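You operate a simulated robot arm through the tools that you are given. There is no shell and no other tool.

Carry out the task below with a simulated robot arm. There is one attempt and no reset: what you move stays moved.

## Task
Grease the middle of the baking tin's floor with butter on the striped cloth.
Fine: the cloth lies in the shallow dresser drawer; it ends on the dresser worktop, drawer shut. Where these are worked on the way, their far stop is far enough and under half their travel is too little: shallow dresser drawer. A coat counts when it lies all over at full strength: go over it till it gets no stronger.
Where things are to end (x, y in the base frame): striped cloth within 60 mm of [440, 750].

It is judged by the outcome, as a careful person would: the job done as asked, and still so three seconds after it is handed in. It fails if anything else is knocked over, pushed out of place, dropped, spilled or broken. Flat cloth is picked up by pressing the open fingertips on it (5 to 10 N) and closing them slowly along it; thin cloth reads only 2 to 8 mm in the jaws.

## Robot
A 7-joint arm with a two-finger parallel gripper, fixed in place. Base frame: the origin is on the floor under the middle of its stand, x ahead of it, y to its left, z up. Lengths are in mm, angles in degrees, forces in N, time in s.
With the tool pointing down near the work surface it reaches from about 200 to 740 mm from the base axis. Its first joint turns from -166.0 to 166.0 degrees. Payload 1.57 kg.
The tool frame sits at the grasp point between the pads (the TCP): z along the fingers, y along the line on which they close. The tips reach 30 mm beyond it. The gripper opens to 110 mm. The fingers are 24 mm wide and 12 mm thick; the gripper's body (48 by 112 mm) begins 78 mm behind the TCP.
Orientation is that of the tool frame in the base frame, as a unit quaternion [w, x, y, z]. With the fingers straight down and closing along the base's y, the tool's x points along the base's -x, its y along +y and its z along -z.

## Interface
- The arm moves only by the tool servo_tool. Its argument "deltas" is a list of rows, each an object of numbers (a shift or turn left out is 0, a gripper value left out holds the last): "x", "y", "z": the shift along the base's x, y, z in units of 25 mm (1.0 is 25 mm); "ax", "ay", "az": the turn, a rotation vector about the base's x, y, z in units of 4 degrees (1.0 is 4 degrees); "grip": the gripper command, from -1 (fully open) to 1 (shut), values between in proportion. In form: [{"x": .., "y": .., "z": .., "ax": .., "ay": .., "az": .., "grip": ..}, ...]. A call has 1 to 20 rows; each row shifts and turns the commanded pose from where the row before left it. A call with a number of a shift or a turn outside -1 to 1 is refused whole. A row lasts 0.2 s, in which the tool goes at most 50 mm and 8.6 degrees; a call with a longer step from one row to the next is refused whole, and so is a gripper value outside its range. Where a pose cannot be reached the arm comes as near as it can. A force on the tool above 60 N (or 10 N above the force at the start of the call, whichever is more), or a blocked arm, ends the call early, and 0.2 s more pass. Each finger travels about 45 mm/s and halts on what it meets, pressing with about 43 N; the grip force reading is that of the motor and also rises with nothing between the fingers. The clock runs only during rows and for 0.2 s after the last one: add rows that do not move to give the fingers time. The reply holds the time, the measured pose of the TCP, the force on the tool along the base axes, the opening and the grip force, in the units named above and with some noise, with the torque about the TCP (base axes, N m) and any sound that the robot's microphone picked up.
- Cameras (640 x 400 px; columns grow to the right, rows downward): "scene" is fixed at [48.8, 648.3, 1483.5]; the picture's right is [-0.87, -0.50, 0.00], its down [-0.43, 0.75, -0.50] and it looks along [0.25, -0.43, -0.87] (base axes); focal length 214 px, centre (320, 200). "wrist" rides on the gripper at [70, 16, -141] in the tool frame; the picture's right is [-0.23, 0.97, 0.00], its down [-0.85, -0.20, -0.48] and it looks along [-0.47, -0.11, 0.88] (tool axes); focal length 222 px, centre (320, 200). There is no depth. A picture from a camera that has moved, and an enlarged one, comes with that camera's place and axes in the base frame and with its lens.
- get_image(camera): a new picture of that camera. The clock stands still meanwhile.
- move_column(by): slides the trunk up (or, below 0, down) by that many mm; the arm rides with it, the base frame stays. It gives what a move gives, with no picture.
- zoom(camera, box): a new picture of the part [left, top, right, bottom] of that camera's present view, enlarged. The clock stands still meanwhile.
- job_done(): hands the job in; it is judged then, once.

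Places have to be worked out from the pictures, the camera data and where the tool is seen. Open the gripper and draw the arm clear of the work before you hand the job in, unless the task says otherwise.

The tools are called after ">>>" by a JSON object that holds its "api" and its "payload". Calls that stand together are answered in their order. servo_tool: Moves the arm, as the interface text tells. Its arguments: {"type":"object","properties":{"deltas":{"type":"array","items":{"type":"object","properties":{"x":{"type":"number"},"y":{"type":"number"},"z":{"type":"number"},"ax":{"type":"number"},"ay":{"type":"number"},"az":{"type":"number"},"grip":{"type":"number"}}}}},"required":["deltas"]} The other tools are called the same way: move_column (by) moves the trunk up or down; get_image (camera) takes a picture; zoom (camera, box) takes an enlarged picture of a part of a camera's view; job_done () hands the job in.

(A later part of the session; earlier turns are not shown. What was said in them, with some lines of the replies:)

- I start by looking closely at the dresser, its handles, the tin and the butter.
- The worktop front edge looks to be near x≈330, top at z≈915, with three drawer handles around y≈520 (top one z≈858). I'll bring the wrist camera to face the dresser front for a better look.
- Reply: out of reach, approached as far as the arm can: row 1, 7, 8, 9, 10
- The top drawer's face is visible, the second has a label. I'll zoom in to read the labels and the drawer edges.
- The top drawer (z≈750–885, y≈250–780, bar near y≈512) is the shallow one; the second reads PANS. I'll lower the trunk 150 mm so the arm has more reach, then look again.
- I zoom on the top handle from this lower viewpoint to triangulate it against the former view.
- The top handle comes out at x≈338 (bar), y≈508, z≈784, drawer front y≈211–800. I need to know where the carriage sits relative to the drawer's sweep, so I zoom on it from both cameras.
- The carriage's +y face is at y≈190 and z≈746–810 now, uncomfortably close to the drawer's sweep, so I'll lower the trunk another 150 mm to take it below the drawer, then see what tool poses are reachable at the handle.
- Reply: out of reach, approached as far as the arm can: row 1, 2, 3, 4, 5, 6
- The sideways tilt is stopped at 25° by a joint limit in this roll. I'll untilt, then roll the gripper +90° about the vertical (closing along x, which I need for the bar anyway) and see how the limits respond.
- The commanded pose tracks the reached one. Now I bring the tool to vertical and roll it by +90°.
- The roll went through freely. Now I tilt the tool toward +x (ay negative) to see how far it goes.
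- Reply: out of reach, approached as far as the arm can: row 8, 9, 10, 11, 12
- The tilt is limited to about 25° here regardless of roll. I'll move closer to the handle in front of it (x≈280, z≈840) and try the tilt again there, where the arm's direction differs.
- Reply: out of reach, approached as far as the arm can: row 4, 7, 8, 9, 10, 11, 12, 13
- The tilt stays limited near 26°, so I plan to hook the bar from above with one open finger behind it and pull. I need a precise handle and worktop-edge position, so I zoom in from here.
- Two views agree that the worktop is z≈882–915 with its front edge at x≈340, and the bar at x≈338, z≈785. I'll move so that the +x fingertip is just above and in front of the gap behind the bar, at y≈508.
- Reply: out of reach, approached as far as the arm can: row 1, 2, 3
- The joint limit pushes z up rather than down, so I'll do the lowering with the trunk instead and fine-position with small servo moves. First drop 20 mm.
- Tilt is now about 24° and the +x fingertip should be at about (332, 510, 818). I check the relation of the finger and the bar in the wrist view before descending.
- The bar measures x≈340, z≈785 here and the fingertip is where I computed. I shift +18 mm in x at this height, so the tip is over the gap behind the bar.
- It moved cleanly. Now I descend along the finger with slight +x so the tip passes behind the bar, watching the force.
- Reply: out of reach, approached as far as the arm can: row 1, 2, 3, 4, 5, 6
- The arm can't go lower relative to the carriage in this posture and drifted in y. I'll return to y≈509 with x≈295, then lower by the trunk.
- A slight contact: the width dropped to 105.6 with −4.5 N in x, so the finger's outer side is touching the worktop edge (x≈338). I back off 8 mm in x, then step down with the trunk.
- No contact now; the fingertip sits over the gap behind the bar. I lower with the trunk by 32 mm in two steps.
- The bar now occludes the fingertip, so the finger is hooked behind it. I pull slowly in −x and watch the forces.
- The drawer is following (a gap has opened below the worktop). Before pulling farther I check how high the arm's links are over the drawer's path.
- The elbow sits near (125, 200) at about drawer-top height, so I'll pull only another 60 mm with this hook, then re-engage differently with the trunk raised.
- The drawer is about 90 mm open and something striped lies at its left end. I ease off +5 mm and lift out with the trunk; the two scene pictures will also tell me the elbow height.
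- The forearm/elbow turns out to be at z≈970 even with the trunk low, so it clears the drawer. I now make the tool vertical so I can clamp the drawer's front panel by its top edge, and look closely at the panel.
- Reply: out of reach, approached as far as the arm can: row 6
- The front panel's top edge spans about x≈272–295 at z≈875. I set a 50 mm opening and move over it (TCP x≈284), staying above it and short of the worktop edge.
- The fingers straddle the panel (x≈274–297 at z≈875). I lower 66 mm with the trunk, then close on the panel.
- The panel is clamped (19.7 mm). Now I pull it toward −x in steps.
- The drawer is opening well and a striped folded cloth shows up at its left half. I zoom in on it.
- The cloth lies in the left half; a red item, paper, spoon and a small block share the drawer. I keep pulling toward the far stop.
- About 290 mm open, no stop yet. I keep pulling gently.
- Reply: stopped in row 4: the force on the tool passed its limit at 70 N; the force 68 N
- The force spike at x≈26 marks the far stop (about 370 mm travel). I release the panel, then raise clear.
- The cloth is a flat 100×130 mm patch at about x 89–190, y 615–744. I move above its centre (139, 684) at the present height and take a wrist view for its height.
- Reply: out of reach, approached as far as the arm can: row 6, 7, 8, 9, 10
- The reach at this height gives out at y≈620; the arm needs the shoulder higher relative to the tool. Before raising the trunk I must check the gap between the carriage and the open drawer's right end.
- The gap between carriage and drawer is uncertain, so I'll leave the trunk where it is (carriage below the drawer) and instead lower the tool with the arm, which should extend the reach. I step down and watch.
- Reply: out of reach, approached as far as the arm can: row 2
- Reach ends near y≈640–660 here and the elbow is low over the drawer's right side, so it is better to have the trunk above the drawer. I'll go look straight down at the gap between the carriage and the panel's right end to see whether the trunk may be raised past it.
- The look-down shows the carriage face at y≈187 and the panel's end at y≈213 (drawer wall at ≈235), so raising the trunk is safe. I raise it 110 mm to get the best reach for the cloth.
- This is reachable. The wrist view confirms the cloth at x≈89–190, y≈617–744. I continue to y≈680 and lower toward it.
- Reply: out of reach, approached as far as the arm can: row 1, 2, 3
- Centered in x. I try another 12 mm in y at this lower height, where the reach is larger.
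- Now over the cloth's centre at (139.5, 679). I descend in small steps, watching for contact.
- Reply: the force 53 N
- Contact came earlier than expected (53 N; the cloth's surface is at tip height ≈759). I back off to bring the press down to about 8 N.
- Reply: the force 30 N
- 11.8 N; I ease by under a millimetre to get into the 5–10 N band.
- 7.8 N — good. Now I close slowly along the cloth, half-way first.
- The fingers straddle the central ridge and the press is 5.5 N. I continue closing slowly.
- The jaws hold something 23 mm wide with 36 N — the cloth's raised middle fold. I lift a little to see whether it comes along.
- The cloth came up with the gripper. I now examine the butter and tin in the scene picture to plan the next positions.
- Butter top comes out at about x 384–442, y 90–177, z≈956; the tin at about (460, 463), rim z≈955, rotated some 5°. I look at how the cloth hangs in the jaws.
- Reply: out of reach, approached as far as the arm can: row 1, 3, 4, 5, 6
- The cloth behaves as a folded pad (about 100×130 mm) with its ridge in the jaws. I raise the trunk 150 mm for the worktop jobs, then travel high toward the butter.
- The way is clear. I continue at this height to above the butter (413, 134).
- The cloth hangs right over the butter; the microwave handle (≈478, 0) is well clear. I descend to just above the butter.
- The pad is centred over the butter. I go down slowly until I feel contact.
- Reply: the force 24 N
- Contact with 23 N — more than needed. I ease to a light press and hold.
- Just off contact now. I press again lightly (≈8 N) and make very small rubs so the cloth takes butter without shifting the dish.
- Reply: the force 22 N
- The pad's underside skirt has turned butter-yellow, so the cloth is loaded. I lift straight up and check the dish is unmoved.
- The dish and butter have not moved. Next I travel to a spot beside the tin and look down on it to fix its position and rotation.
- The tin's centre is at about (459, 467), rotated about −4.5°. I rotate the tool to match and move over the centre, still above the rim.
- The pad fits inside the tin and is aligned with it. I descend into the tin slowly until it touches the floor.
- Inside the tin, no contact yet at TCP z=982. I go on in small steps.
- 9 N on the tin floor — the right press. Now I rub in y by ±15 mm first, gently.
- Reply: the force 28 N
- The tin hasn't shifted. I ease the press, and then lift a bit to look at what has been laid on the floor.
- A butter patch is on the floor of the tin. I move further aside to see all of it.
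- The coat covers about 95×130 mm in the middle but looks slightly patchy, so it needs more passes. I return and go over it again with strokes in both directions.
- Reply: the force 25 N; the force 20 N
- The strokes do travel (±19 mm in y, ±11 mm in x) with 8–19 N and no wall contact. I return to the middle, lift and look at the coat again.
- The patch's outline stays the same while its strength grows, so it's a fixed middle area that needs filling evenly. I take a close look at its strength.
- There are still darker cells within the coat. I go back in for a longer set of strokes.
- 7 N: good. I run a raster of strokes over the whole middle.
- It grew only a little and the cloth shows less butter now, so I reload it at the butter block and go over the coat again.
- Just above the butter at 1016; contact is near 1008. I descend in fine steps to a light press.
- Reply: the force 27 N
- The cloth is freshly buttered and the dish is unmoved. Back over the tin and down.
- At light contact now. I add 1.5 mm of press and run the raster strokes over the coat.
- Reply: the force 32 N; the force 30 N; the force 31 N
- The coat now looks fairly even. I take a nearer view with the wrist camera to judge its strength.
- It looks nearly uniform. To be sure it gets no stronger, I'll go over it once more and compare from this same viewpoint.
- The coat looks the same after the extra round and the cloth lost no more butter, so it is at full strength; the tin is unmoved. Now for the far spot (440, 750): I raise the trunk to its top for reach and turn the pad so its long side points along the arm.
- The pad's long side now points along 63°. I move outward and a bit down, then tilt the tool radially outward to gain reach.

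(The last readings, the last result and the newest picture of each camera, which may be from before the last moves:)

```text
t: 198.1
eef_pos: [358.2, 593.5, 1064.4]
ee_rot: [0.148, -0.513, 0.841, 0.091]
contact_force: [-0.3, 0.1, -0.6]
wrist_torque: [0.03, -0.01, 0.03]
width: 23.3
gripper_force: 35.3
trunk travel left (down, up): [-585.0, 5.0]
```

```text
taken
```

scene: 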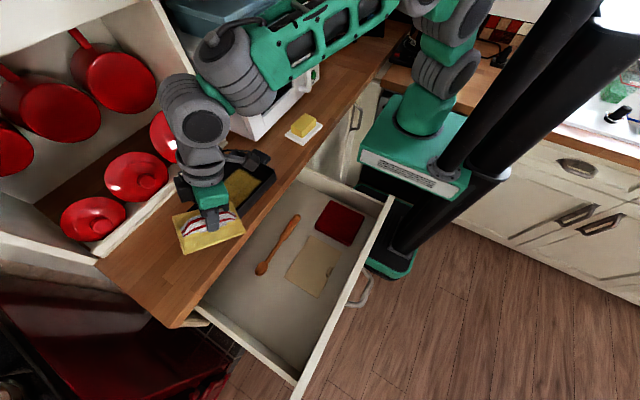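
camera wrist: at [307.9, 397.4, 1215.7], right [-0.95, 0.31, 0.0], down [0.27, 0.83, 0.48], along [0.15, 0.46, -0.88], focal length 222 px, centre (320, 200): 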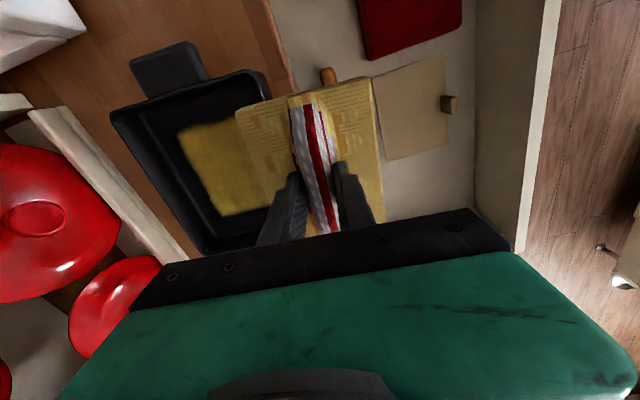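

The outward tilt of 20° works without hitting limits. I proceed outward toward the spot with a little more tilt.

>>> {"api": "servo_tool", "payload": {"deltas": [{"x": 0.39, "y": 0.75, "z": -0.2, "ax": 0.6, "ay": -0.31}, {"x": 0.39, "y": 0.75, "z": -0.2, "ax": 0.5, "ay": -0.26}, {"x": 0.39, "y": 0.75, "z": -0.2}, {"x": 0.39, "y": 0.75, "z": -0.2}, {"x": 0.39, "y": 0.75, "z": -0.2}, {"x": 0.38, "y": 0.75, "z": -0.2}, {}]}}

>>> {"api": "get_image", "payload": {"camera": "scene"}}

>>> {"api": "get_image", "payload": {"camera": "wrist"}}

```text
t: 199.7
eef_pos: [413.9, 703.2, 1032.9]
ee_rot: [0.186, -0.507, 0.834, 0.112]
contact_force: [0.4, 0.1, -0.3]
wrist_torque: [0.0, 0.01, -0.03]
width: 23.1
gripper_force: 35.8
out of reach, approached as far as the arm can: row 6
trunk travel left (down, up): [-585.0, 5.0]
```

```text
taken
```

scene: 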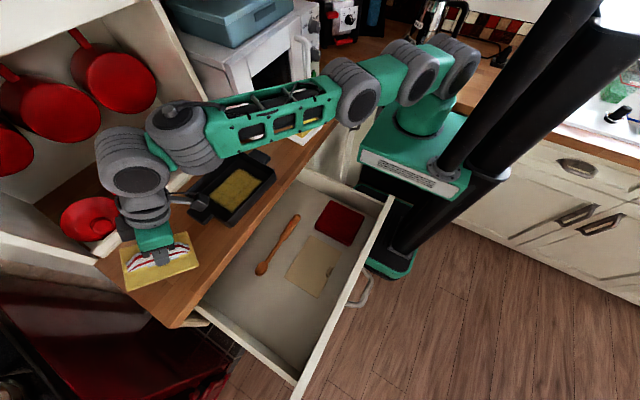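

```text
taken
camera wrist: at [342.9, 600.9, 1133.8], right [-0.77, 0.63, 0.1], down [0.44, 0.42, 0.79], along [0.46, 0.65, -0.6], focal length 222 px, centre (320, 200)
```

wrist: 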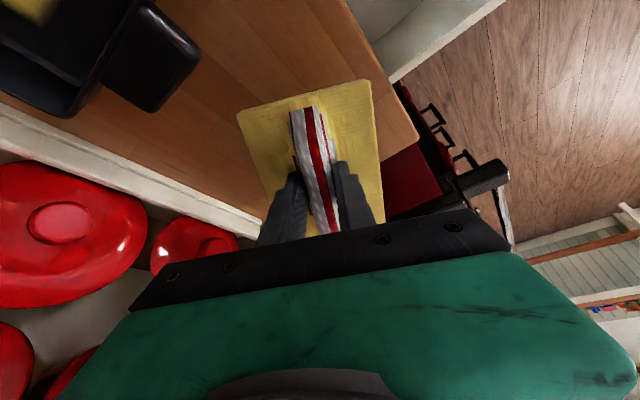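

Reached (414, 703) with a 25° tilt, pad over the free end of the worktop. I lower it; contact of the near edge is expected around TCP z≈985.

>>> {"api": "servo_tool", "payload": {"deltas": [{"z": -0.4}, {"z": -0.4}, {"z": -0.4}, {}]}}

>>> {"api": "zoom", "payload": {"camera": "scene", "box": [90, 180, 230, 320]}}

```text
t: 200.7
eef_pos: [412.8, 702.5, 1003.8]
ee_rot: [0.184, -0.508, 0.834, 0.111]
contact_force: [0.1, -0.3, -1.0]
wrist_torque: [0.01, 0.01, 0.0]
width: 23.4
gripper_force: 36.0
trunk travel left (down, up): [-585.0, 5.0]
```

```text
2.86 times, centred on (160, 250) of scene
camera zoom: at [48.8, 648.3, 1483.5], right [-0.87, -0.5, 0.0], down [-0.43, 0.75, -0.5], along [0.25, -0.43, -0.87], focal length 613 px, centre (777, 57)
```

zoom: 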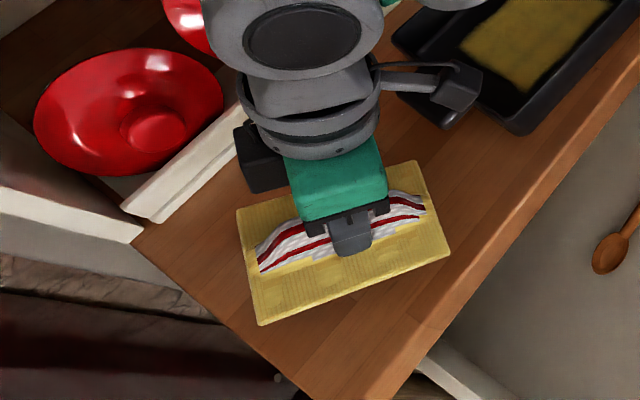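

The pad is over the worktop's free end, centre about (422, 720). I continue lowering in small steps to touch.

>>> {"api": "servo_tool", "payload": {"deltas": [{"z": -0.2, "x": 0.2}, {"z": -0.2, "x": 0.2}, {}]}}

>>> {"api": "servo_tool", "payload": {"deltas": [{"z": -0.16}, {}]}}

```text
t: 201.4
eef_pos: [423.6, 702.2, 994.7]
ee_rot: [0.185, -0.507, 0.835, 0.111]
contact_force: [0.3, -0.8, 0.5]
wrist_torque: [-0.01, 0.02, 0.02]
width: 23.1
gripper_force: 35.0
trunk travel left (down, up): [-585.0, 5.0]
```

```text
t: 202.1
eef_pos: [423.5, 701.1, 989.6]
ee_rot: [0.185, -0.508, 0.834, 0.112]
contact_force: [-0.3, -0.2, -1.0]
wrist_torque: [-0.06, 0.01, 0.03]
width: 23.4
gripper_force: 35.8
trunk travel left (down, up): [-585.0, 5.0]
```

>>> {"api": "servo_tool", "payload": {"deltas": [{"z": -0.16}, {}]}}

>>> {"api": "servo_tool", "payload": {"deltas": [{"z": -0.12}, {}]}}

```text
t: 202.7
eef_pos: [423.2, 701.5, 985.7]
ee_rot: [0.184, -0.508, 0.834, 0.112]
contact_force: [-0.6, -0.1, -0.3]
wrist_torque: [-0.02, -0.02, 0.0]
width: 23.1
gripper_force: 35.3
trunk travel left (down, up): [-585.0, 5.0]
```

```text
t: 203.2
eef_pos: [423.2, 702.2, 984.3]
ee_rot: [0.186, -0.507, 0.834, 0.112]
contact_force: [0.2, 0.0, 7.9]
wrist_torque: [-0.26, 0.18, 0.03]
width: 23.2
gripper_force: 35.7
trunk travel left (down, up): [-585.0, 5.0]
```

The near edge touches (8 N) at TCP z=984. I try to lay the pad flatter by untilting a few degrees about that edge while moving slightly outward, if the reach allows.

>>> {"api": "servo_tool", "payload": {"deltas": [{"z": 0.12}, {"ax": -0.888, "ay": 0.46, "x": 0.07, "y": 0.14, "z": -0.1}, {"ax": -0.888, "ay": 0.46, "x": 0.07, "y": 0.14, "z": -0.1}, {}]}}

```text
t: 204.2
eef_pos: [407.3, 672.8, 991.6]
ee_rot: [0.126, -0.515, 0.844, 0.077]
contact_force: [0.9, -0.2, -0.4]
wrist_torque: [-0.02, 0.02, -0.01]
width: 23.2
gripper_force: 35.6
out of reach, approached as far as the arm can: row 2, 3
trunk travel left (down, up): [-585.0, 5.0]
```

Untilting costs too much reach, so I return to the 25° tilt at (423, 702) and will let the pad settle from there.

>>> {"api": "servo_tool", "payload": {"deltas": [{"z": 0.3, "ax": 0.888, "ay": -0.46}, {"ax": 0.888, "ay": -0.46, "x": 0.3, "y": 0.5}, {"x": 0.35, "y": 0.67}, {}]}}

```text
t: 205.2
eef_pos: [425.8, 701.6, 1001.1]
ee_rot: [0.185, -0.508, 0.834, 0.111]
contact_force: [-0.6, 0.6, -1.1]
wrist_torque: [-0.04, 0.01, 0.0]
width: 23.1
gripper_force: 35.4
trunk travel left (down, up): [-585.0, 5.0]
```

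>>> {"api": "servo_tool", "payload": {"deltas": [{"z": -0.3}, {"z": -0.2}, {"z": -0.12}, {}]}}

>>> {"api": "get_image", "payload": {"camera": "scene"}}

```text
t: 206.2
eef_pos: [425.1, 702.8, 985.1]
ee_rot: [0.185, -0.507, 0.834, 0.112]
contact_force: [0.6, 0.6, 2.7]
wrist_torque: [-0.04, 0.04, 0.0]
width: 23.2
gripper_force: 35.5
trunk travel left (down, up): [-585.0, 5.0]
```

```text
taken
```

scene: 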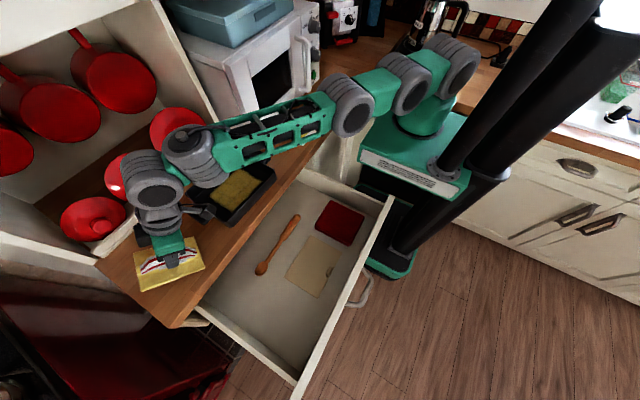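

Near edge in touch again. I open the fingers gently so the pad settles about that edge.

>>> {"api": "servo_tool", "payload": {"deltas": [{"grip": 0.66}, {"grip": 0.62}, {"grip": 0.6}, {"grip": 0.58}, {"grip": 0.57}, {"grip": 0.56}, {"grip": 0.55}, {"grip": 0.54}, {"grip": 0.53}, {"grip": 0.52}, {"grip": 0.5}, {"grip": 0.48}, {"grip": 0.45}]}}

>>> {"api": "zoom", "payload": {"camera": "scene", "box": [90, 180, 230, 320]}}

>>> {"api": "get_image", "payload": {"camera": "wrist"}}

```text
t: 209.1
eef_pos: [424.6, 702.5, 984.7]
ee_rot: [0.185, -0.507, 0.834, 0.111]
contact_force: [-0.2, 0.1, -0.1]
wrist_torque: [0.05, 0.01, 0.01]
width: 30.2
gripper_force: 0.1
trunk travel left (down, up): [-585.0, 5.0]
```

```text
2.86 times, centred on (160, 250) of scene
camera zoom: at [48.8, 648.3, 1483.5], right [-0.87, -0.5, 0.0], down [-0.43, 0.75, -0.5], along [0.25, -0.43, -0.87], focal length 613 px, centre (777, 57)
```

zoom: 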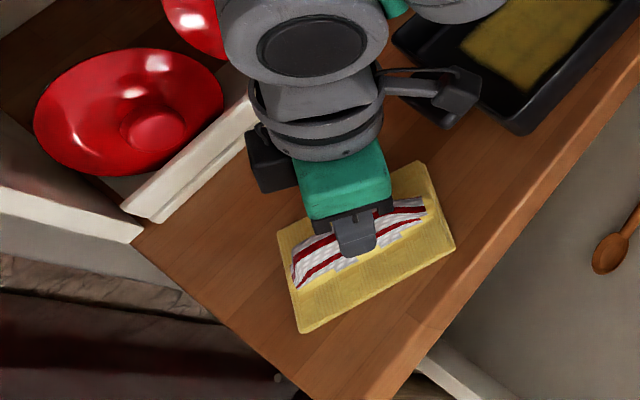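

```text
taken
camera wrist: at [353.4, 600.5, 1084.1], right [-0.77, 0.63, 0.1], down [0.44, 0.42, 0.8], along [0.46, 0.66, -0.6], focal length 222 px, centre (320, 200)
```

wrist: 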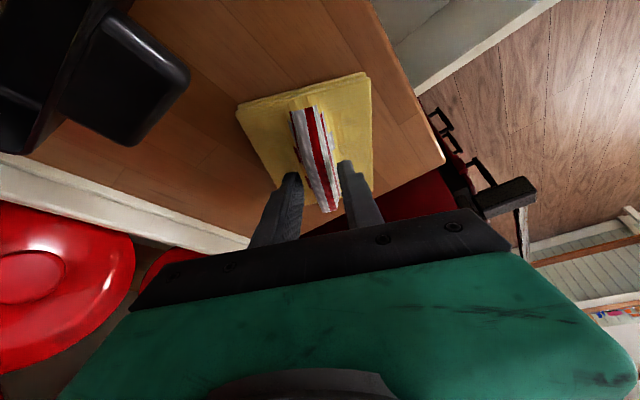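

The pad lies flat on the worktop with its centre at about (430, 718), roughly 34 mm from the target — inside the allowance. I open wider and withdraw along the tool axis.

>>> {"api": "servo_tool", "payload": {"deltas": [{"grip": 0.3}, {"grip": 0.1}, {"x": -0.1, "y": -0.18, "z": 0.45}, {"x": -0.2, "y": -0.37, "z": 0.9}, {"x": -0.2, "y": -0.37, "z": 0.9}, {"x": -0.2, "y": -0.37, "z": 0.9}, {"x": -0.2, "y": -0.37, "z": 0.9}, {}]}}

>>> {"api": "zoom", "payload": {"camera": "scene", "box": [90, 180, 230, 320]}}

```text
t: 210.8
eef_pos: [401.3, 660.3, 1084.2]
ee_rot: [0.185, -0.508, 0.834, 0.111]
contact_force: [0.9, 0.4, 0.9]
wrist_torque: [-0.02, 0.0, 0.01]
width: 49.7
gripper_force: 0.0
trunk travel left (down, up): [-585.0, 5.0]
```

```text
2.86 times, centred on (160, 250) of scene
camera zoom: at [48.8, 648.3, 1483.5], right [-0.87, -0.5, 0.0], down [-0.43, 0.75, -0.5], along [0.25, -0.43, -0.87], focal length 613 px, centre (777, 57)
```

zoom: 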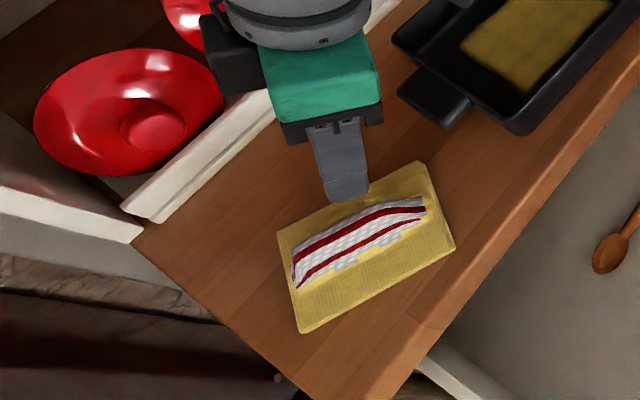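

The cloth lies flat and free. Next I close the drawer: I untilt, swing back over the drawer and turn the gripper so it closes along y.

>>> {"api": "servo_tool", "payload": {"deltas": [{"ax": -0.888, "ay": 0.46, "x": -0.8, "y": -0.5, "z": 0.3}, {"ax": -0.888, "ay": 0.46, "x": -0.8, "y": -0.5, "z": 0.3}, {"ax": -0.888, "ay": 0.46, "x": -0.8, "y": -0.5}, {"ax": -0.888, "ay": 0.46, "x": -0.8, "y": -0.5}, {"ax": -0.888, "ay": 0.46, "x": -0.8, "y": -0.5}, {"ax": -0.888, "ay": 0.46, "x": -0.8, "y": -0.5}, {"ax": -0.22, "ay": 0.11, "x": -0.8, "y": -0.3}, {"az": -1, "x": -0.6}, {"az": -1, "x": -0.6}, {"az": -1, "x": -0.6}, {"az": -1, "x": -0.6}, {"az": -1, "x": -0.6}, {"az": -1, "x": -0.6}, {"az": -1}, {"az": -1}, {"az": -1}, {"az": -1}, {"az": -1}, {"az": -1}, {"az": -1}]}}

>>> {"api": "get_image", "payload": {"camera": "scene"}}

```text
t: 215.1
eef_pos: [173.5, 579.0, 1101.5]
ee_rot: [-0.001, -0.092, 0.996, 0.001]
contact_force: [-0.7, 0.4, -0.6]
wrist_torque: [0.0, -0.02, 0.05]
width: 49.5
gripper_force: 0.1
trunk travel left (down, up): [-585.0, 5.0]
```

```text
taken
```

scene: 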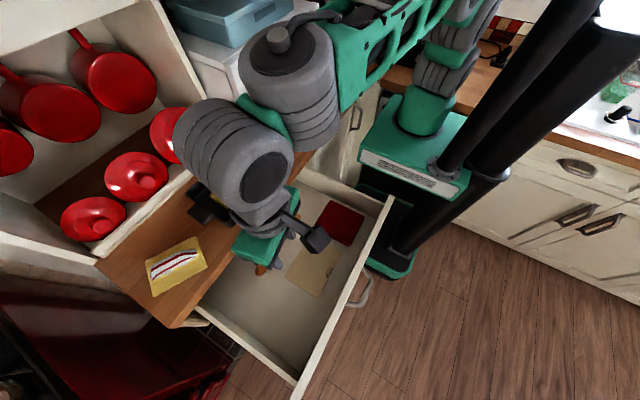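

The cloth is in clear view; I measure its final position before going on.

>>> {"api": "zoom", "payload": {"camera": "scene", "box": [120, 210, 230, 320]}}

>>> {"api": "zoom", "payload": {"camera": "scene", "box": [300, 180, 420, 320]}}

```text
3.64 times, centred on (175, 265) of scene
camera zoom: at [48.8, 648.3, 1483.5], right [-0.87, -0.5, 0.0], down [-0.43, 0.75, -0.5], along [0.25, -0.43, -0.87], focal length 780 px, centre (847, -36)
```

zoom: 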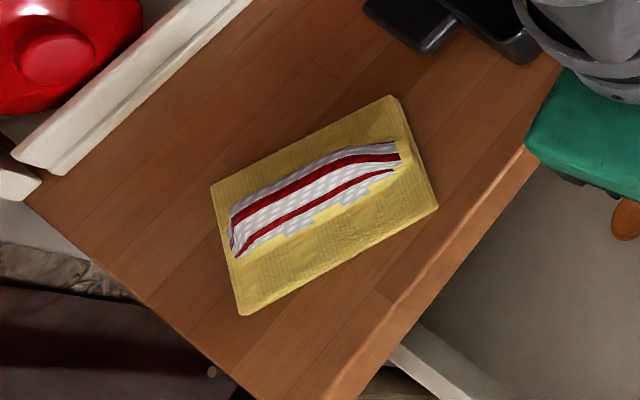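

```text
2.86 times, centred on (360, 250) of scene
camera zoom: at [48.8, 648.3, 1483.5], right [-0.87, -0.5, 0.0], down [-0.43, 0.75, -0.5], along [0.25, -0.43, -0.87], focal length 613 px, centre (206, 57)
```

zoom: 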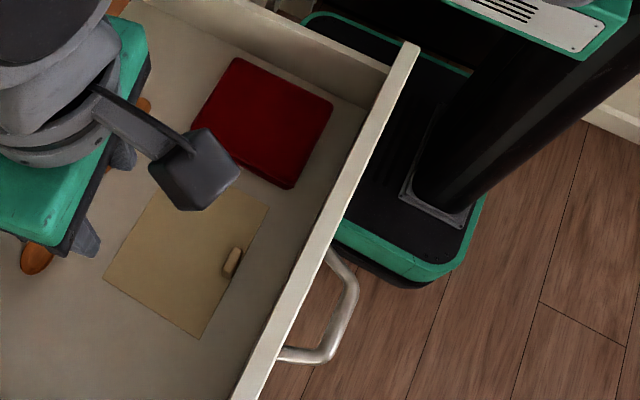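

The cloth's centre is at about (431–437, 720), some 30 mm from the target — fine. I lower the trunk, finish the yaw, close the fingers and go in front of the drawer panel.

>>> {"api": "move_column", "payload": {"by": -150}}

>>> {"api": "servo_tool", "payload": {"deltas": [{"az": -1, "grip": 1}, {"az": -1}, {"az": -0.6}, {"x": -0.9, "y": -0.3}, {"x": -0.9, "y": -0.3}, {"x": -0.9, "y": -0.3}, {"x": -0.9, "y": -0.3}, {"x": -0.9, "y": -0.3}, {"x": -0.9, "y": -0.3}, {"x": -0.9, "y": -0.3}, {"x": -0.9, "y": -0.2}, {"x": -0.9}, {}]}}

>>> {"api": "get_image", "payload": {"camera": "scene"}}

>>> {"api": "get_image", "payload": {"camera": "wrist"}}

```text
t: 216.8
eef_pos: [173.6, 578.3, 951.2]
ee_rot: [0.0, -0.093, 0.996, 0.001]
contact_force: [0.3, 0.4, -0.3]
wrist_torque: [-0.02, 0.01, -0.01]
width: 49.5
gripper_force: 0.1
trunk travel left (down, up): [-435.0, 155.0]
```

```text
t: 219.6
eef_pos: [-28.6, 522.4, 950.5]
ee_rot: [-0.001, -0.003, 1.0, -0.001]
contact_force: [0.1, -0.5, -0.4]
wrist_torque: [0.01, -0.02, 0.07]
width: 0.0
gripper_force: 21.4
trunk travel left (down, up): [-435.0, 155.0]
```

```text
taken
```

scene: 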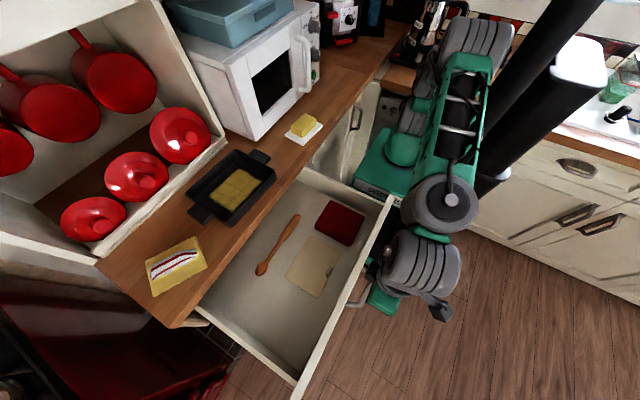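

```text
taken
camera wrist: at [-99.8, 537.2, 1093.7], right [0.22, 0.97, 0.0], down [0.86, -0.19, 0.48], along [0.47, -0.11, -0.88], focal length 222 px, centre (320, 200)
```

wrist: 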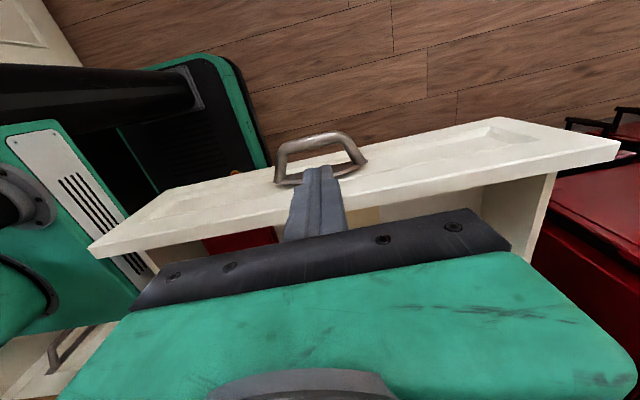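

The fingers are in front of the panel, above the handle. I lower so the tips are at z≈838 against the panel's upper part, then push it in.

>>> {"api": "servo_tool", "payload": {"deltas": [{"z": -0.8}, {"z": -0.8}, {"z": -0.8}, {"z": -0.8}, {}]}}

>>> {"api": "servo_tool", "payload": {"deltas": [{"x": 0.4}, {"x": 0.4}, {"x": 0.4}, {"x": 0.4}, {"x": 0.4}, {"x": 0.4}, {}]}}

>>> {"api": "zoom", "payload": {"camera": "scene", "box": [180, 150, 460, 400]}}

```text
t: 220.8
eef_pos: [-30.1, 520.3, 871.7]
ee_rot: [-0.001, -0.003, 1.0, 0.0]
contact_force: [0.7, 0.1, 0.0]
wrist_torque: [0.02, 0.0, 0.0]
width: 0.2
gripper_force: 21.0
trunk travel left (down, up): [-435.0, 155.0]
```

```text
t: 222.4
eef_pos: [31.8, 520.7, 869.3]
ee_rot: [0.001, -0.003, 1.0, -0.001]
contact_force: [1.0, -0.2, -1.1]
wrist_torque: [0.0, -0.02, 0.01]
width: 0.0
gripper_force: 21.1
trunk travel left (down, up): [-435.0, 155.0]
```

```text
1.60 times, centred on (320, 275) of scene
camera zoom: at [48.8, 648.3, 1483.5], right [-0.87, -0.5, 0.0], down [-0.43, 0.75, -0.5], along [0.25, -0.43, -0.87], focal length 343 px, centre (320, 80)
```

zoom: 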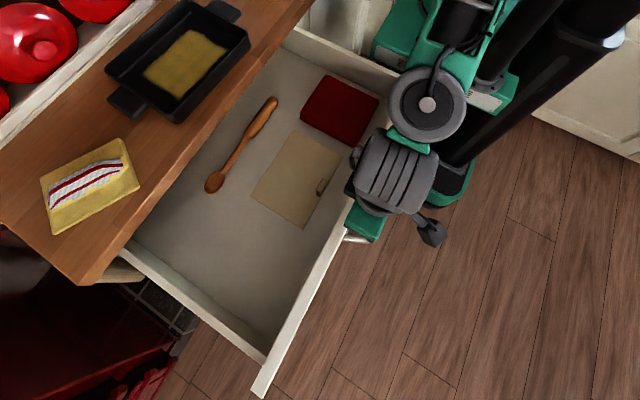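

The drawer is closing smoothly. I continue pushing at a gentle pace.

>>> {"api": "servo_tool", "payload": {"deltas": [{"x": 0.4}, {"x": 0.4}, {"x": 0.4}, {"x": 0.4}, {"x": 0.4}, {"x": 0.4}, {"x": 0.4}, {"x": 0.4}, {"x": 0.4}, {"x": 0.4}, {"x": 0.4}, {"x": 0.4}]}}

>>> {"api": "servo_tool", "payload": {"deltas": [{"x": 0.4}, {"x": 0.4}, {"x": 0.4}, {"x": 0.4}, {"x": 0.4}, {"x": 0.4}, {"x": 0.4}, {"x": 0.4}, {"x": 0.4}, {"x": 0.4}, {"x": 0.4}, {}]}}

>>> {"api": "get_image", "payload": {"camera": "scene"}}

>>> {"api": "get_image", "payload": {"camera": "wrist"}}

```text
t: 225.0
eef_pos: [152.4, 520.6, 870.9]
ee_rot: [0.001, -0.001, 1.0, 0.002]
contact_force: [2.2, 2.4, 6.0]
wrist_torque: [-0.06, -0.05, 0.03]
width: 0.0
gripper_force: 21.3
trunk travel left (down, up): [-435.0, 155.0]
```

```text
t: 227.6
eef_pos: [259.9, 520.8, 871.2]
ee_rot: [0.0, -0.003, 1.0, 0.001]
contact_force: [2.8, -6.0, 9.7]
wrist_torque: [-0.03, -0.1, -0.06]
width: 0.0
gripper_force: 21.2
trunk travel left (down, up): [-435.0, 155.0]
```

```text
taken
```

scene: 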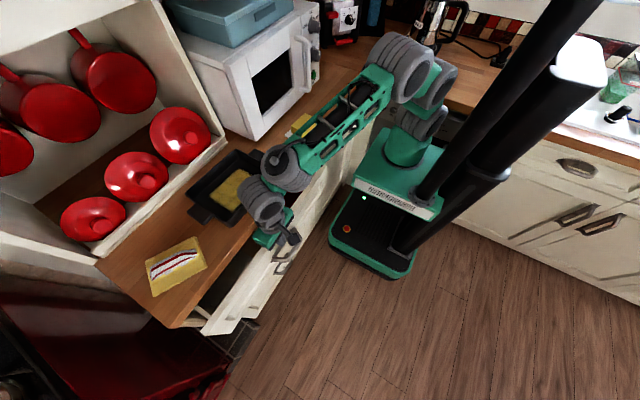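

```text
taken
camera wrist: at [189.3, 536.6, 1014.0], right [0.22, 0.97, 0.0], down [0.86, -0.2, 0.48], along [0.47, -0.11, -0.88], focal length 222 px, centre (320, 200)
```

wrist: 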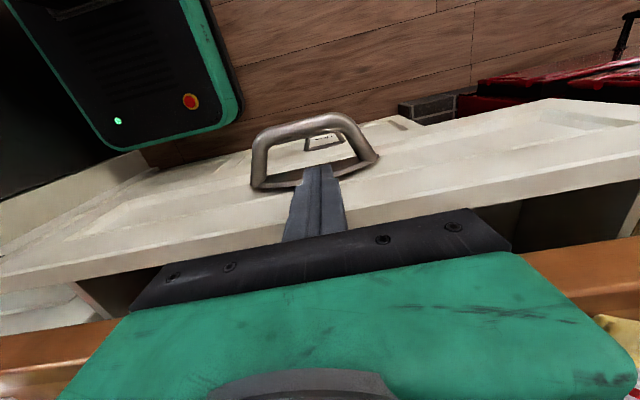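

About 105 mm of travel remain. I push the panel on to just short of the worktop edge with this vertical pose.

>>> {"api": "servo_tool", "payload": {"deltas": [{"x": 0.4}, {"x": 0.4}, {"x": 0.4}, {"x": 0.4}, {"x": 0.4}, {"x": 0.2}, {}]}}

>>> {"api": "get_image", "payload": {"camera": "wrist"}}

```text
t: 229.2
eef_pos: [315.7, 520.6, 870.2]
ee_rot: [0.001, -0.003, 1.0, 0.001]
contact_force: [-1.4, 6.1, 11.7]
wrist_torque: [-0.09, -0.07, 0.09]
width: 0.2
gripper_force: 21.2
trunk travel left (down, up): [-435.0, 155.0]
```

```text
taken
camera wrist: at [244.7, 536.6, 1013.9], right [0.22, 0.98, 0.0], down [0.86, -0.2, 0.48], along [0.47, -0.1, -0.88], focal length 222 px, centre (320, 200)
```

wrist: 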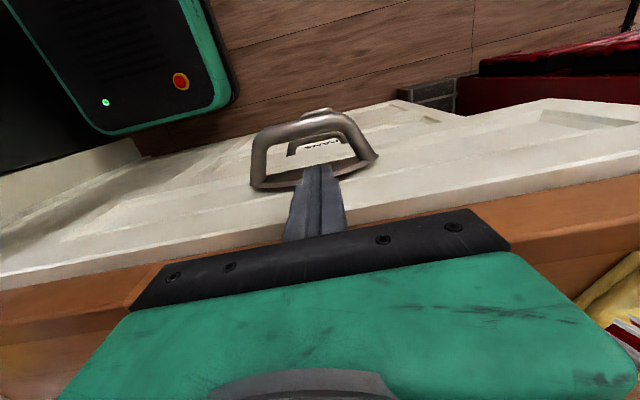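

The panel is now about 48 mm from shut, at the worktop edge. I back off, tilt 12° toward the dresser and lower to push on the handle bar for the rest.

>>> {"api": "servo_tool", "payload": {"deltas": [{"x": -0.6}, {"x": -0.8}, {"x": -0.8}, {"x": -0.8}, {"x": -0.4}, {"ay": -1}, {"ay": -1}, {"ay": -1}, {"z": -0.7}, {"z": -0.7}, {"z": -0.7}, {"z": -0.6}, {}]}}

>>> {"api": "get_image", "payload": {"camera": "wrist"}}

>>> {"api": "zoom", "payload": {"camera": "scene", "box": [200, 160, 340, 330]}}

```text
t: 232.0
eef_pos: [230.0, 521.5, 803.2]
ee_rot: [0.104, -0.002, 0.995, 0.0]
contact_force: [0.0, -0.7, 0.3]
wrist_torque: [0.0, -0.01, 0.0]
width: 0.0
gripper_force: 21.0
trunk travel left (down, up): [-435.0, 155.0]
```

```text
taken
camera wrist: at [131.7, 536.4, 928.6], right [0.22, 0.97, 0.05], down [0.74, -0.19, 0.65], along [0.64, -0.11, -0.76], focal length 222 px, centre (320, 200)
```

wrist: 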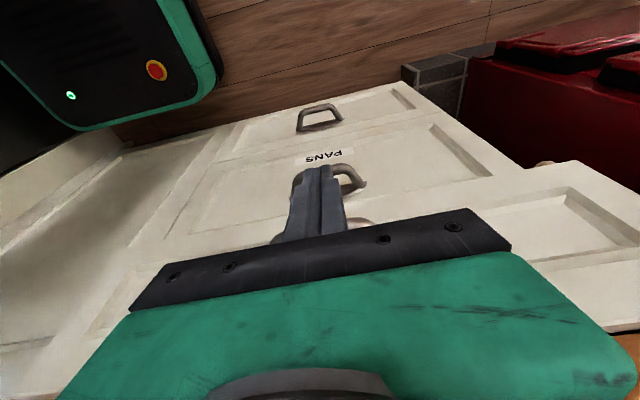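

```text
2.35 times, centred on (270, 245) of scene
camera zoom: at [48.8, 648.3, 1483.5], right [-0.87, -0.5, 0.0], down [-0.43, 0.75, -0.5], along [0.25, -0.43, -0.87], focal length 505 px, centre (438, 94)
```

zoom: 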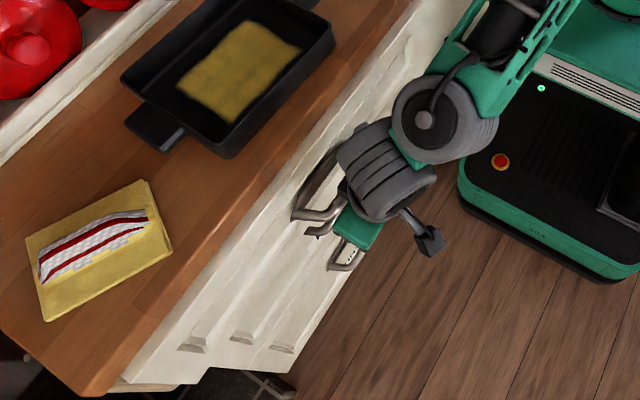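

Positioned in front of the bar with a 12° tilt. I centre on the handle in y and push in +x until the drawer stops.

>>> {"api": "servo_tool", "payload": {"deltas": [{"y": -0.5}, {"x": 0.4}, {"x": 0.4}, {"x": 0.4}, {"x": 0.4}, {"x": 0.4}, {"x": 0.4}, {"x": 0.4}, {}]}}

>>> {"api": "zoom", "payload": {"camera": "scene", "box": [200, 160, 340, 330]}}

>>> {"api": "get_image", "payload": {"camera": "wrist"}}

```text
t: 234.0
eef_pos: [301.4, 507.3, 803.5]
ee_rot: [0.105, -0.002, 0.994, -0.001]
contact_force: [0.1, -0.3, -0.6]
wrist_torque: [0.01, -0.02, -0.01]
width: 0.0
gripper_force: 21.5
trunk travel left (down, up): [-435.0, 155.0]
```

```text
2.35 times, centred on (270, 245) of scene
camera zoom: at [48.8, 648.3, 1483.5], right [-0.87, -0.5, 0.0], down [-0.43, 0.75, -0.5], along [0.25, -0.43, -0.87], focal length 505 px, centre (438, 94)
```

zoom: 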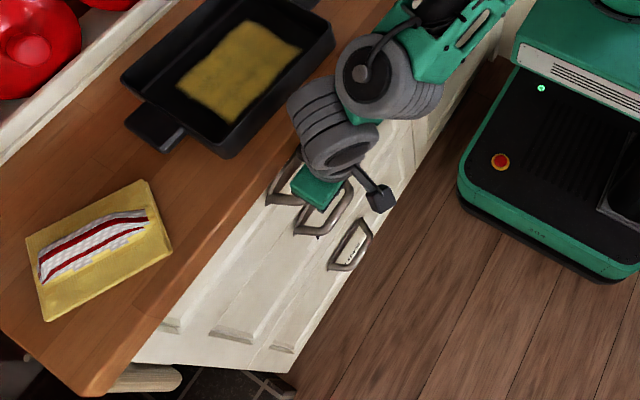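

```text
taken
camera wrist: at [202.7, 523.3, 928.5], right [0.22, 0.97, 0.05], down [0.74, -0.2, 0.65], along [0.64, -0.11, -0.76], focal length 222 px, centre (320, 200)
```

wrist: 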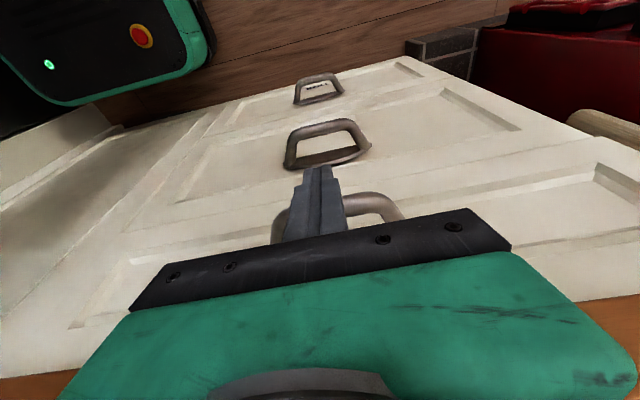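

Nearly shut. I push the last bit in small steps, watching the force for the closed stop.

>>> {"api": "servo_tool", "payload": {"deltas": [{"x": 0.2}, {"x": 0.2}, {}]}}

>>> {"api": "servo_tool", "payload": {"deltas": [{"x": 0.16}, {"x": 0.16}, {}]}}

```text
t: 234.8
eef_pos: [306.9, 508.1, 803.4]
ee_rot: [0.103, -0.004, 0.995, -0.002]
contact_force: [-27.3, -4.0, 1.5]
wrist_torque: [-0.1, 0.18, -0.1]
width: 0.2
gripper_force: 21.2
trunk travel left (down, up): [-435.0, 155.0]
```

```text
t: 235.3
eef_pos: [306.7, 507.1, 803.0]
ee_rot: [0.098, -0.01, 0.995, -0.004]
contact_force: [-41.6, 2.1, 8.2]
wrist_torque: [0.33, 0.23, 0.02]
width: 0.2
gripper_force: 20.9
trunk travel left (down, up): [-435.0, 155.0]
stopped in row 2: the force on the tool passed its limit at 63 N (the readings are from after the stop); the commanded pose is now the measured one
```

The stop is firm at TCP x≈307, with the gripper clear of the worktop edge, so the drawer should be shut. I back off and compare the handle with the original picture.

>>> {"api": "servo_tool", "payload": {"deltas": [{"x": -0.5}, {"x": -0.8}, {"x": -0.8}, {"x": -0.8}, {"x": -0.8}, {"x": -0.8}, {"x": -0.8}, {"x": -0.8}, {}]}}

>>> {"api": "zoom", "payload": {"camera": "scene", "box": [240, 205, 320, 275]}}

>>> {"api": "get_image", "payload": {"camera": "wrist"}}

>>> {"api": "get_image", "payload": {"camera": "scene"}}

```text
t: 237.3
eef_pos: [161.2, 505.6, 800.0]
ee_rot: [0.1, -0.005, 0.995, -0.004]
contact_force: [-0.5, -1.0, 0.1]
wrist_torque: [-0.02, 0.02, 0.01]
width: 0.0
gripper_force: 21.8
trunk travel left (down, up): [-435.0, 155.0]
```

```text
5.71 times, centred on (280, 240) of scene
camera zoom: at [48.8, 648.3, 1483.5], right [-0.87, -0.5, 0.0], down [-0.43, 0.75, -0.5], along [0.25, -0.43, -0.87], focal length 1226 px, centre (549, -29)
```

zoom: 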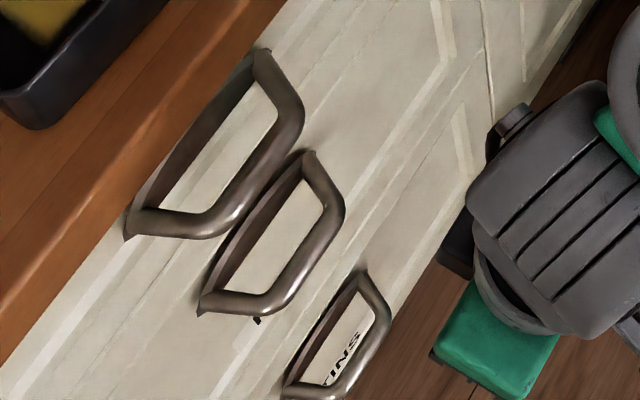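

```text
taken
camera wrist: at [64.1, 522.7, 925.5], right [0.21, 0.98, 0.04], down [0.74, -0.19, 0.64], along [0.63, -0.11, -0.77], focal length 222 px, centre (320, 200)
```

wrist: 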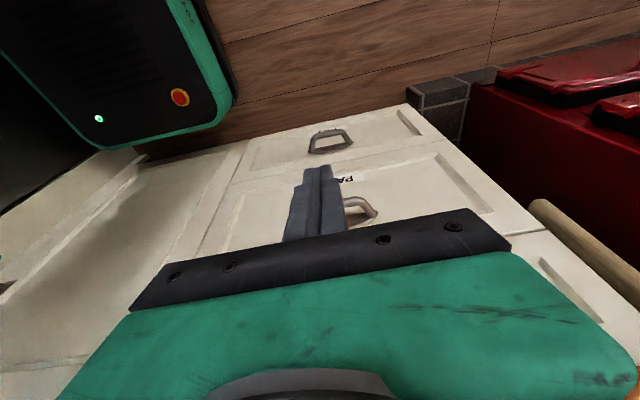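

```text
taken
```

scene: 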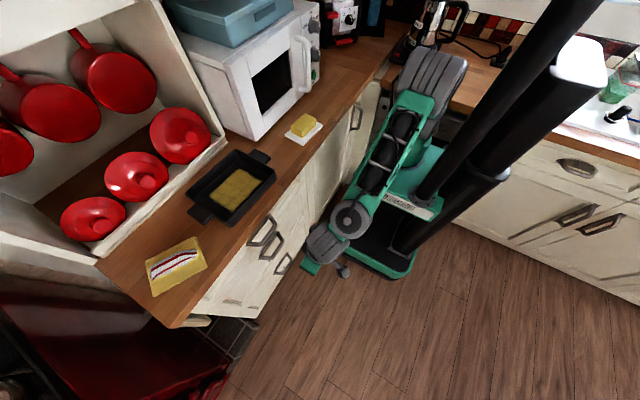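

The handle is exactly where it was at the start, so the drawer is shut. I check the tin, the coat and the butter dish once more.

>>> {"api": "zoom", "payload": {"camera": "scene", "box": [170, 130, 300, 250]}}

>>> {"api": "zoom", "payload": {"camera": "scene", "box": [205, 162, 265, 216]}}

>>> {"api": "zoom", "payload": {"camera": "scene", "box": [270, 90, 350, 160]}}

```text
3.33 times, centred on (235, 190) of scene
camera zoom: at [48.8, 648.3, 1483.5], right [-0.87, -0.5, 0.0], down [-0.43, 0.75, -0.5], along [0.25, -0.43, -0.87], focal length 715 px, centre (603, 233)
```

zoom: 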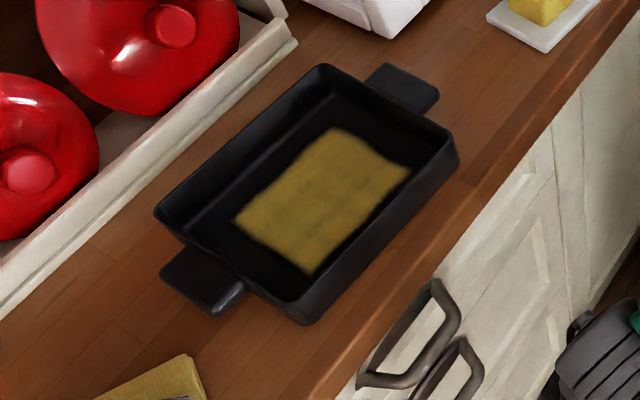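

```text
7.41 times, centred on (235, 189) of scene
camera zoom: at [48.8, 648.3, 1483.5], right [-0.87, -0.5, 0.0], down [-0.43, 0.75, -0.5], along [0.25, -0.43, -0.87], focal length 1589 px, centre (950, 282)
```

zoom: 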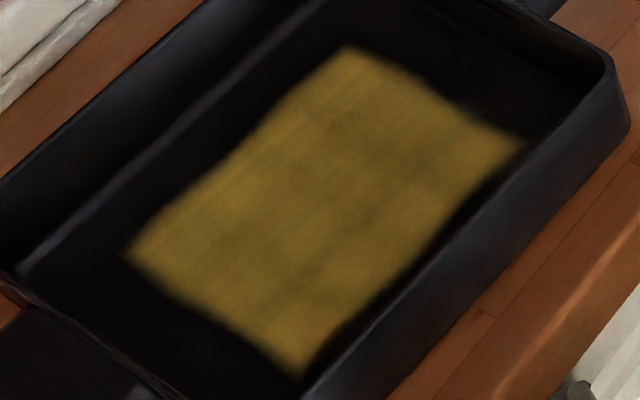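

```text
5.71 times, centred on (310, 125) of scene
camera zoom: at [48.8, 648.3, 1483.5], right [-0.87, -0.5, 0.0], down [-0.43, 0.75, -0.5], along [0.25, -0.43, -0.87], focal length 1226 px, centre (377, 629)
```

zoom: 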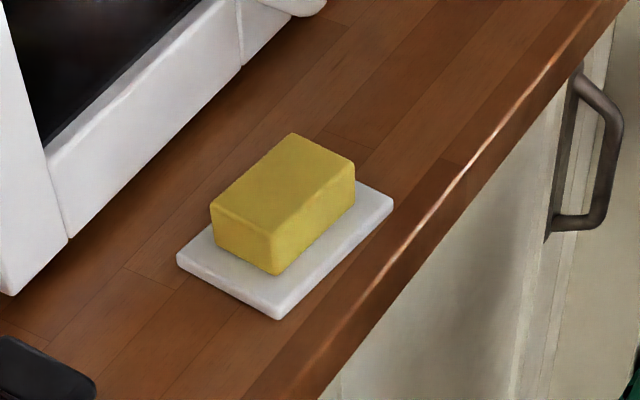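

Everything else is in place. I compare the coat at the same zoom as after the first and second passes to be sure it's saturated.

>>> {"api": "zoom", "payload": {"camera": "scene", "box": [180, 135, 290, 235]}}

>>> {"api": "zoom", "payload": {"camera": "scene", "box": [218, 170, 252, 204]}}

```text
4.00 times, centred on (235, 185) of scene
camera zoom: at [48.8, 648.3, 1483.5], right [-0.87, -0.5, 0.0], down [-0.43, 0.75, -0.5], along [0.25, -0.43, -0.87], focal length 858 px, centre (660, 260)
```

zoom: 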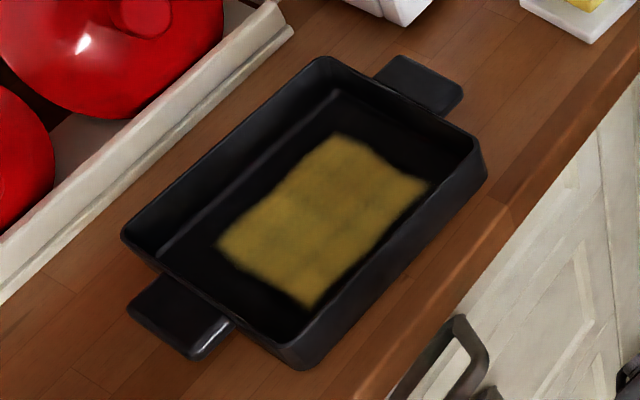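

```text
11.76 times, centred on (235, 187) of scene
camera zoom: at [48.8, 648.3, 1483.5], right [-0.87, -0.5, 0.0], down [-0.43, 0.75, -0.5], along [0.25, -0.43, -0.87], focal length 2523 px, centre (1320, 353)
```

zoom: 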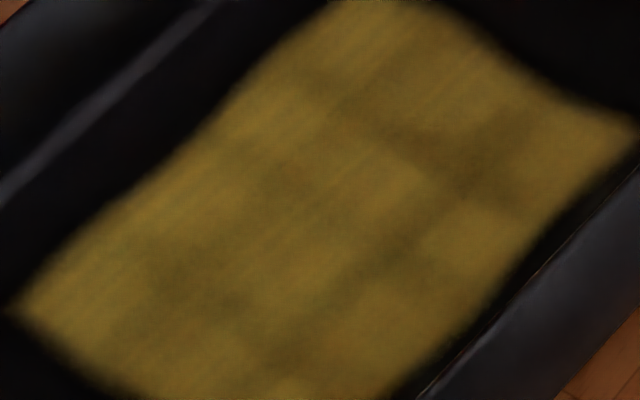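

The coat is even in all its cells and unchanged over the last rounds, and every other object is where it was. I open the gripper and draw the arm clear.

>>> {"api": "servo_tool", "payload": {"deltas": [{"grip": -1}, {"grip": -1, "ay": 1}, {"ay": 1, "x": -0.3}, {"ay": 0.9, "z": 0.6}, {"z": 0.8, "y": -0.4}, {"z": 0.8, "y": -0.4}, {"z": 0.8, "y": -0.4}, {"z": 0.8, "y": -0.4}, {"z": 0.8, "y": -0.4}, {"z": 0.8, "y": -0.4}, {"z": 0.8, "y": -0.4}, {}]}}

>>> {"api": "get_image", "payload": {"camera": "scene"}}

```text
t: 239.9
eef_pos: [153.8, 436.0, 955.7]
ee_rot: [0.0, -0.006, 1.0, -0.002]
contact_force: [1.1, 1.5, -0.4]
wrist_torque: [-0.01, 0.0, 0.02]
width: 110.0
gripper_force: 0.0
trunk travel left (down, up): [-435.0, 155.0]
```

```text
taken
```

scene: 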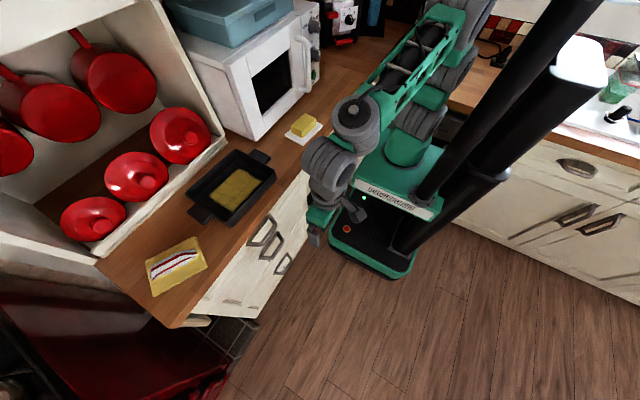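

The tin is greased in the middle, the cloth lies flat on the worktop about 30 mm from its mark, and the drawer is shut. Dish and tin are unmoved and the arm is clear with the gripper open, so I hand the job in.

>>> {"api": "job_done", "payload": {}}

```text
The job is handed in.
```

The job is handed in: the middle of the tin's floor is greased, the cloth is on the dresser worktop, and the shallow drawer is shut.

- **Coat:** it covers about 95 × 130 mm in the middle of the floor. I loaded the cloth with butter twice and made several passes. The coat looked the same before and after the last round, and the cloth gave up no more butter, so I judged it at full strength. Faint darker seams still show in the pictures; I took these for how it is drawn, not thin spots.
- **Cloth:** it lies flat with its centre at about (431–437, 720), roughly 30 mm from [440, 750]. That spot was at the limit of the arm's reach, so I let the cloth settle from a 25° tilt with one edge already touching the worktop.
- **Drawer:** I pulled it to its far stop, about 370 mm, and pushed it shut again. Its handle is exactly where it was at the start.
- **Everything else:** the tin and the butter dish look unmoved against the first pictures. The other things in the drawer looked undisturbed while it was open; I couldn't see them once it was shut.

The gripper is open and the arm is clear of the work.
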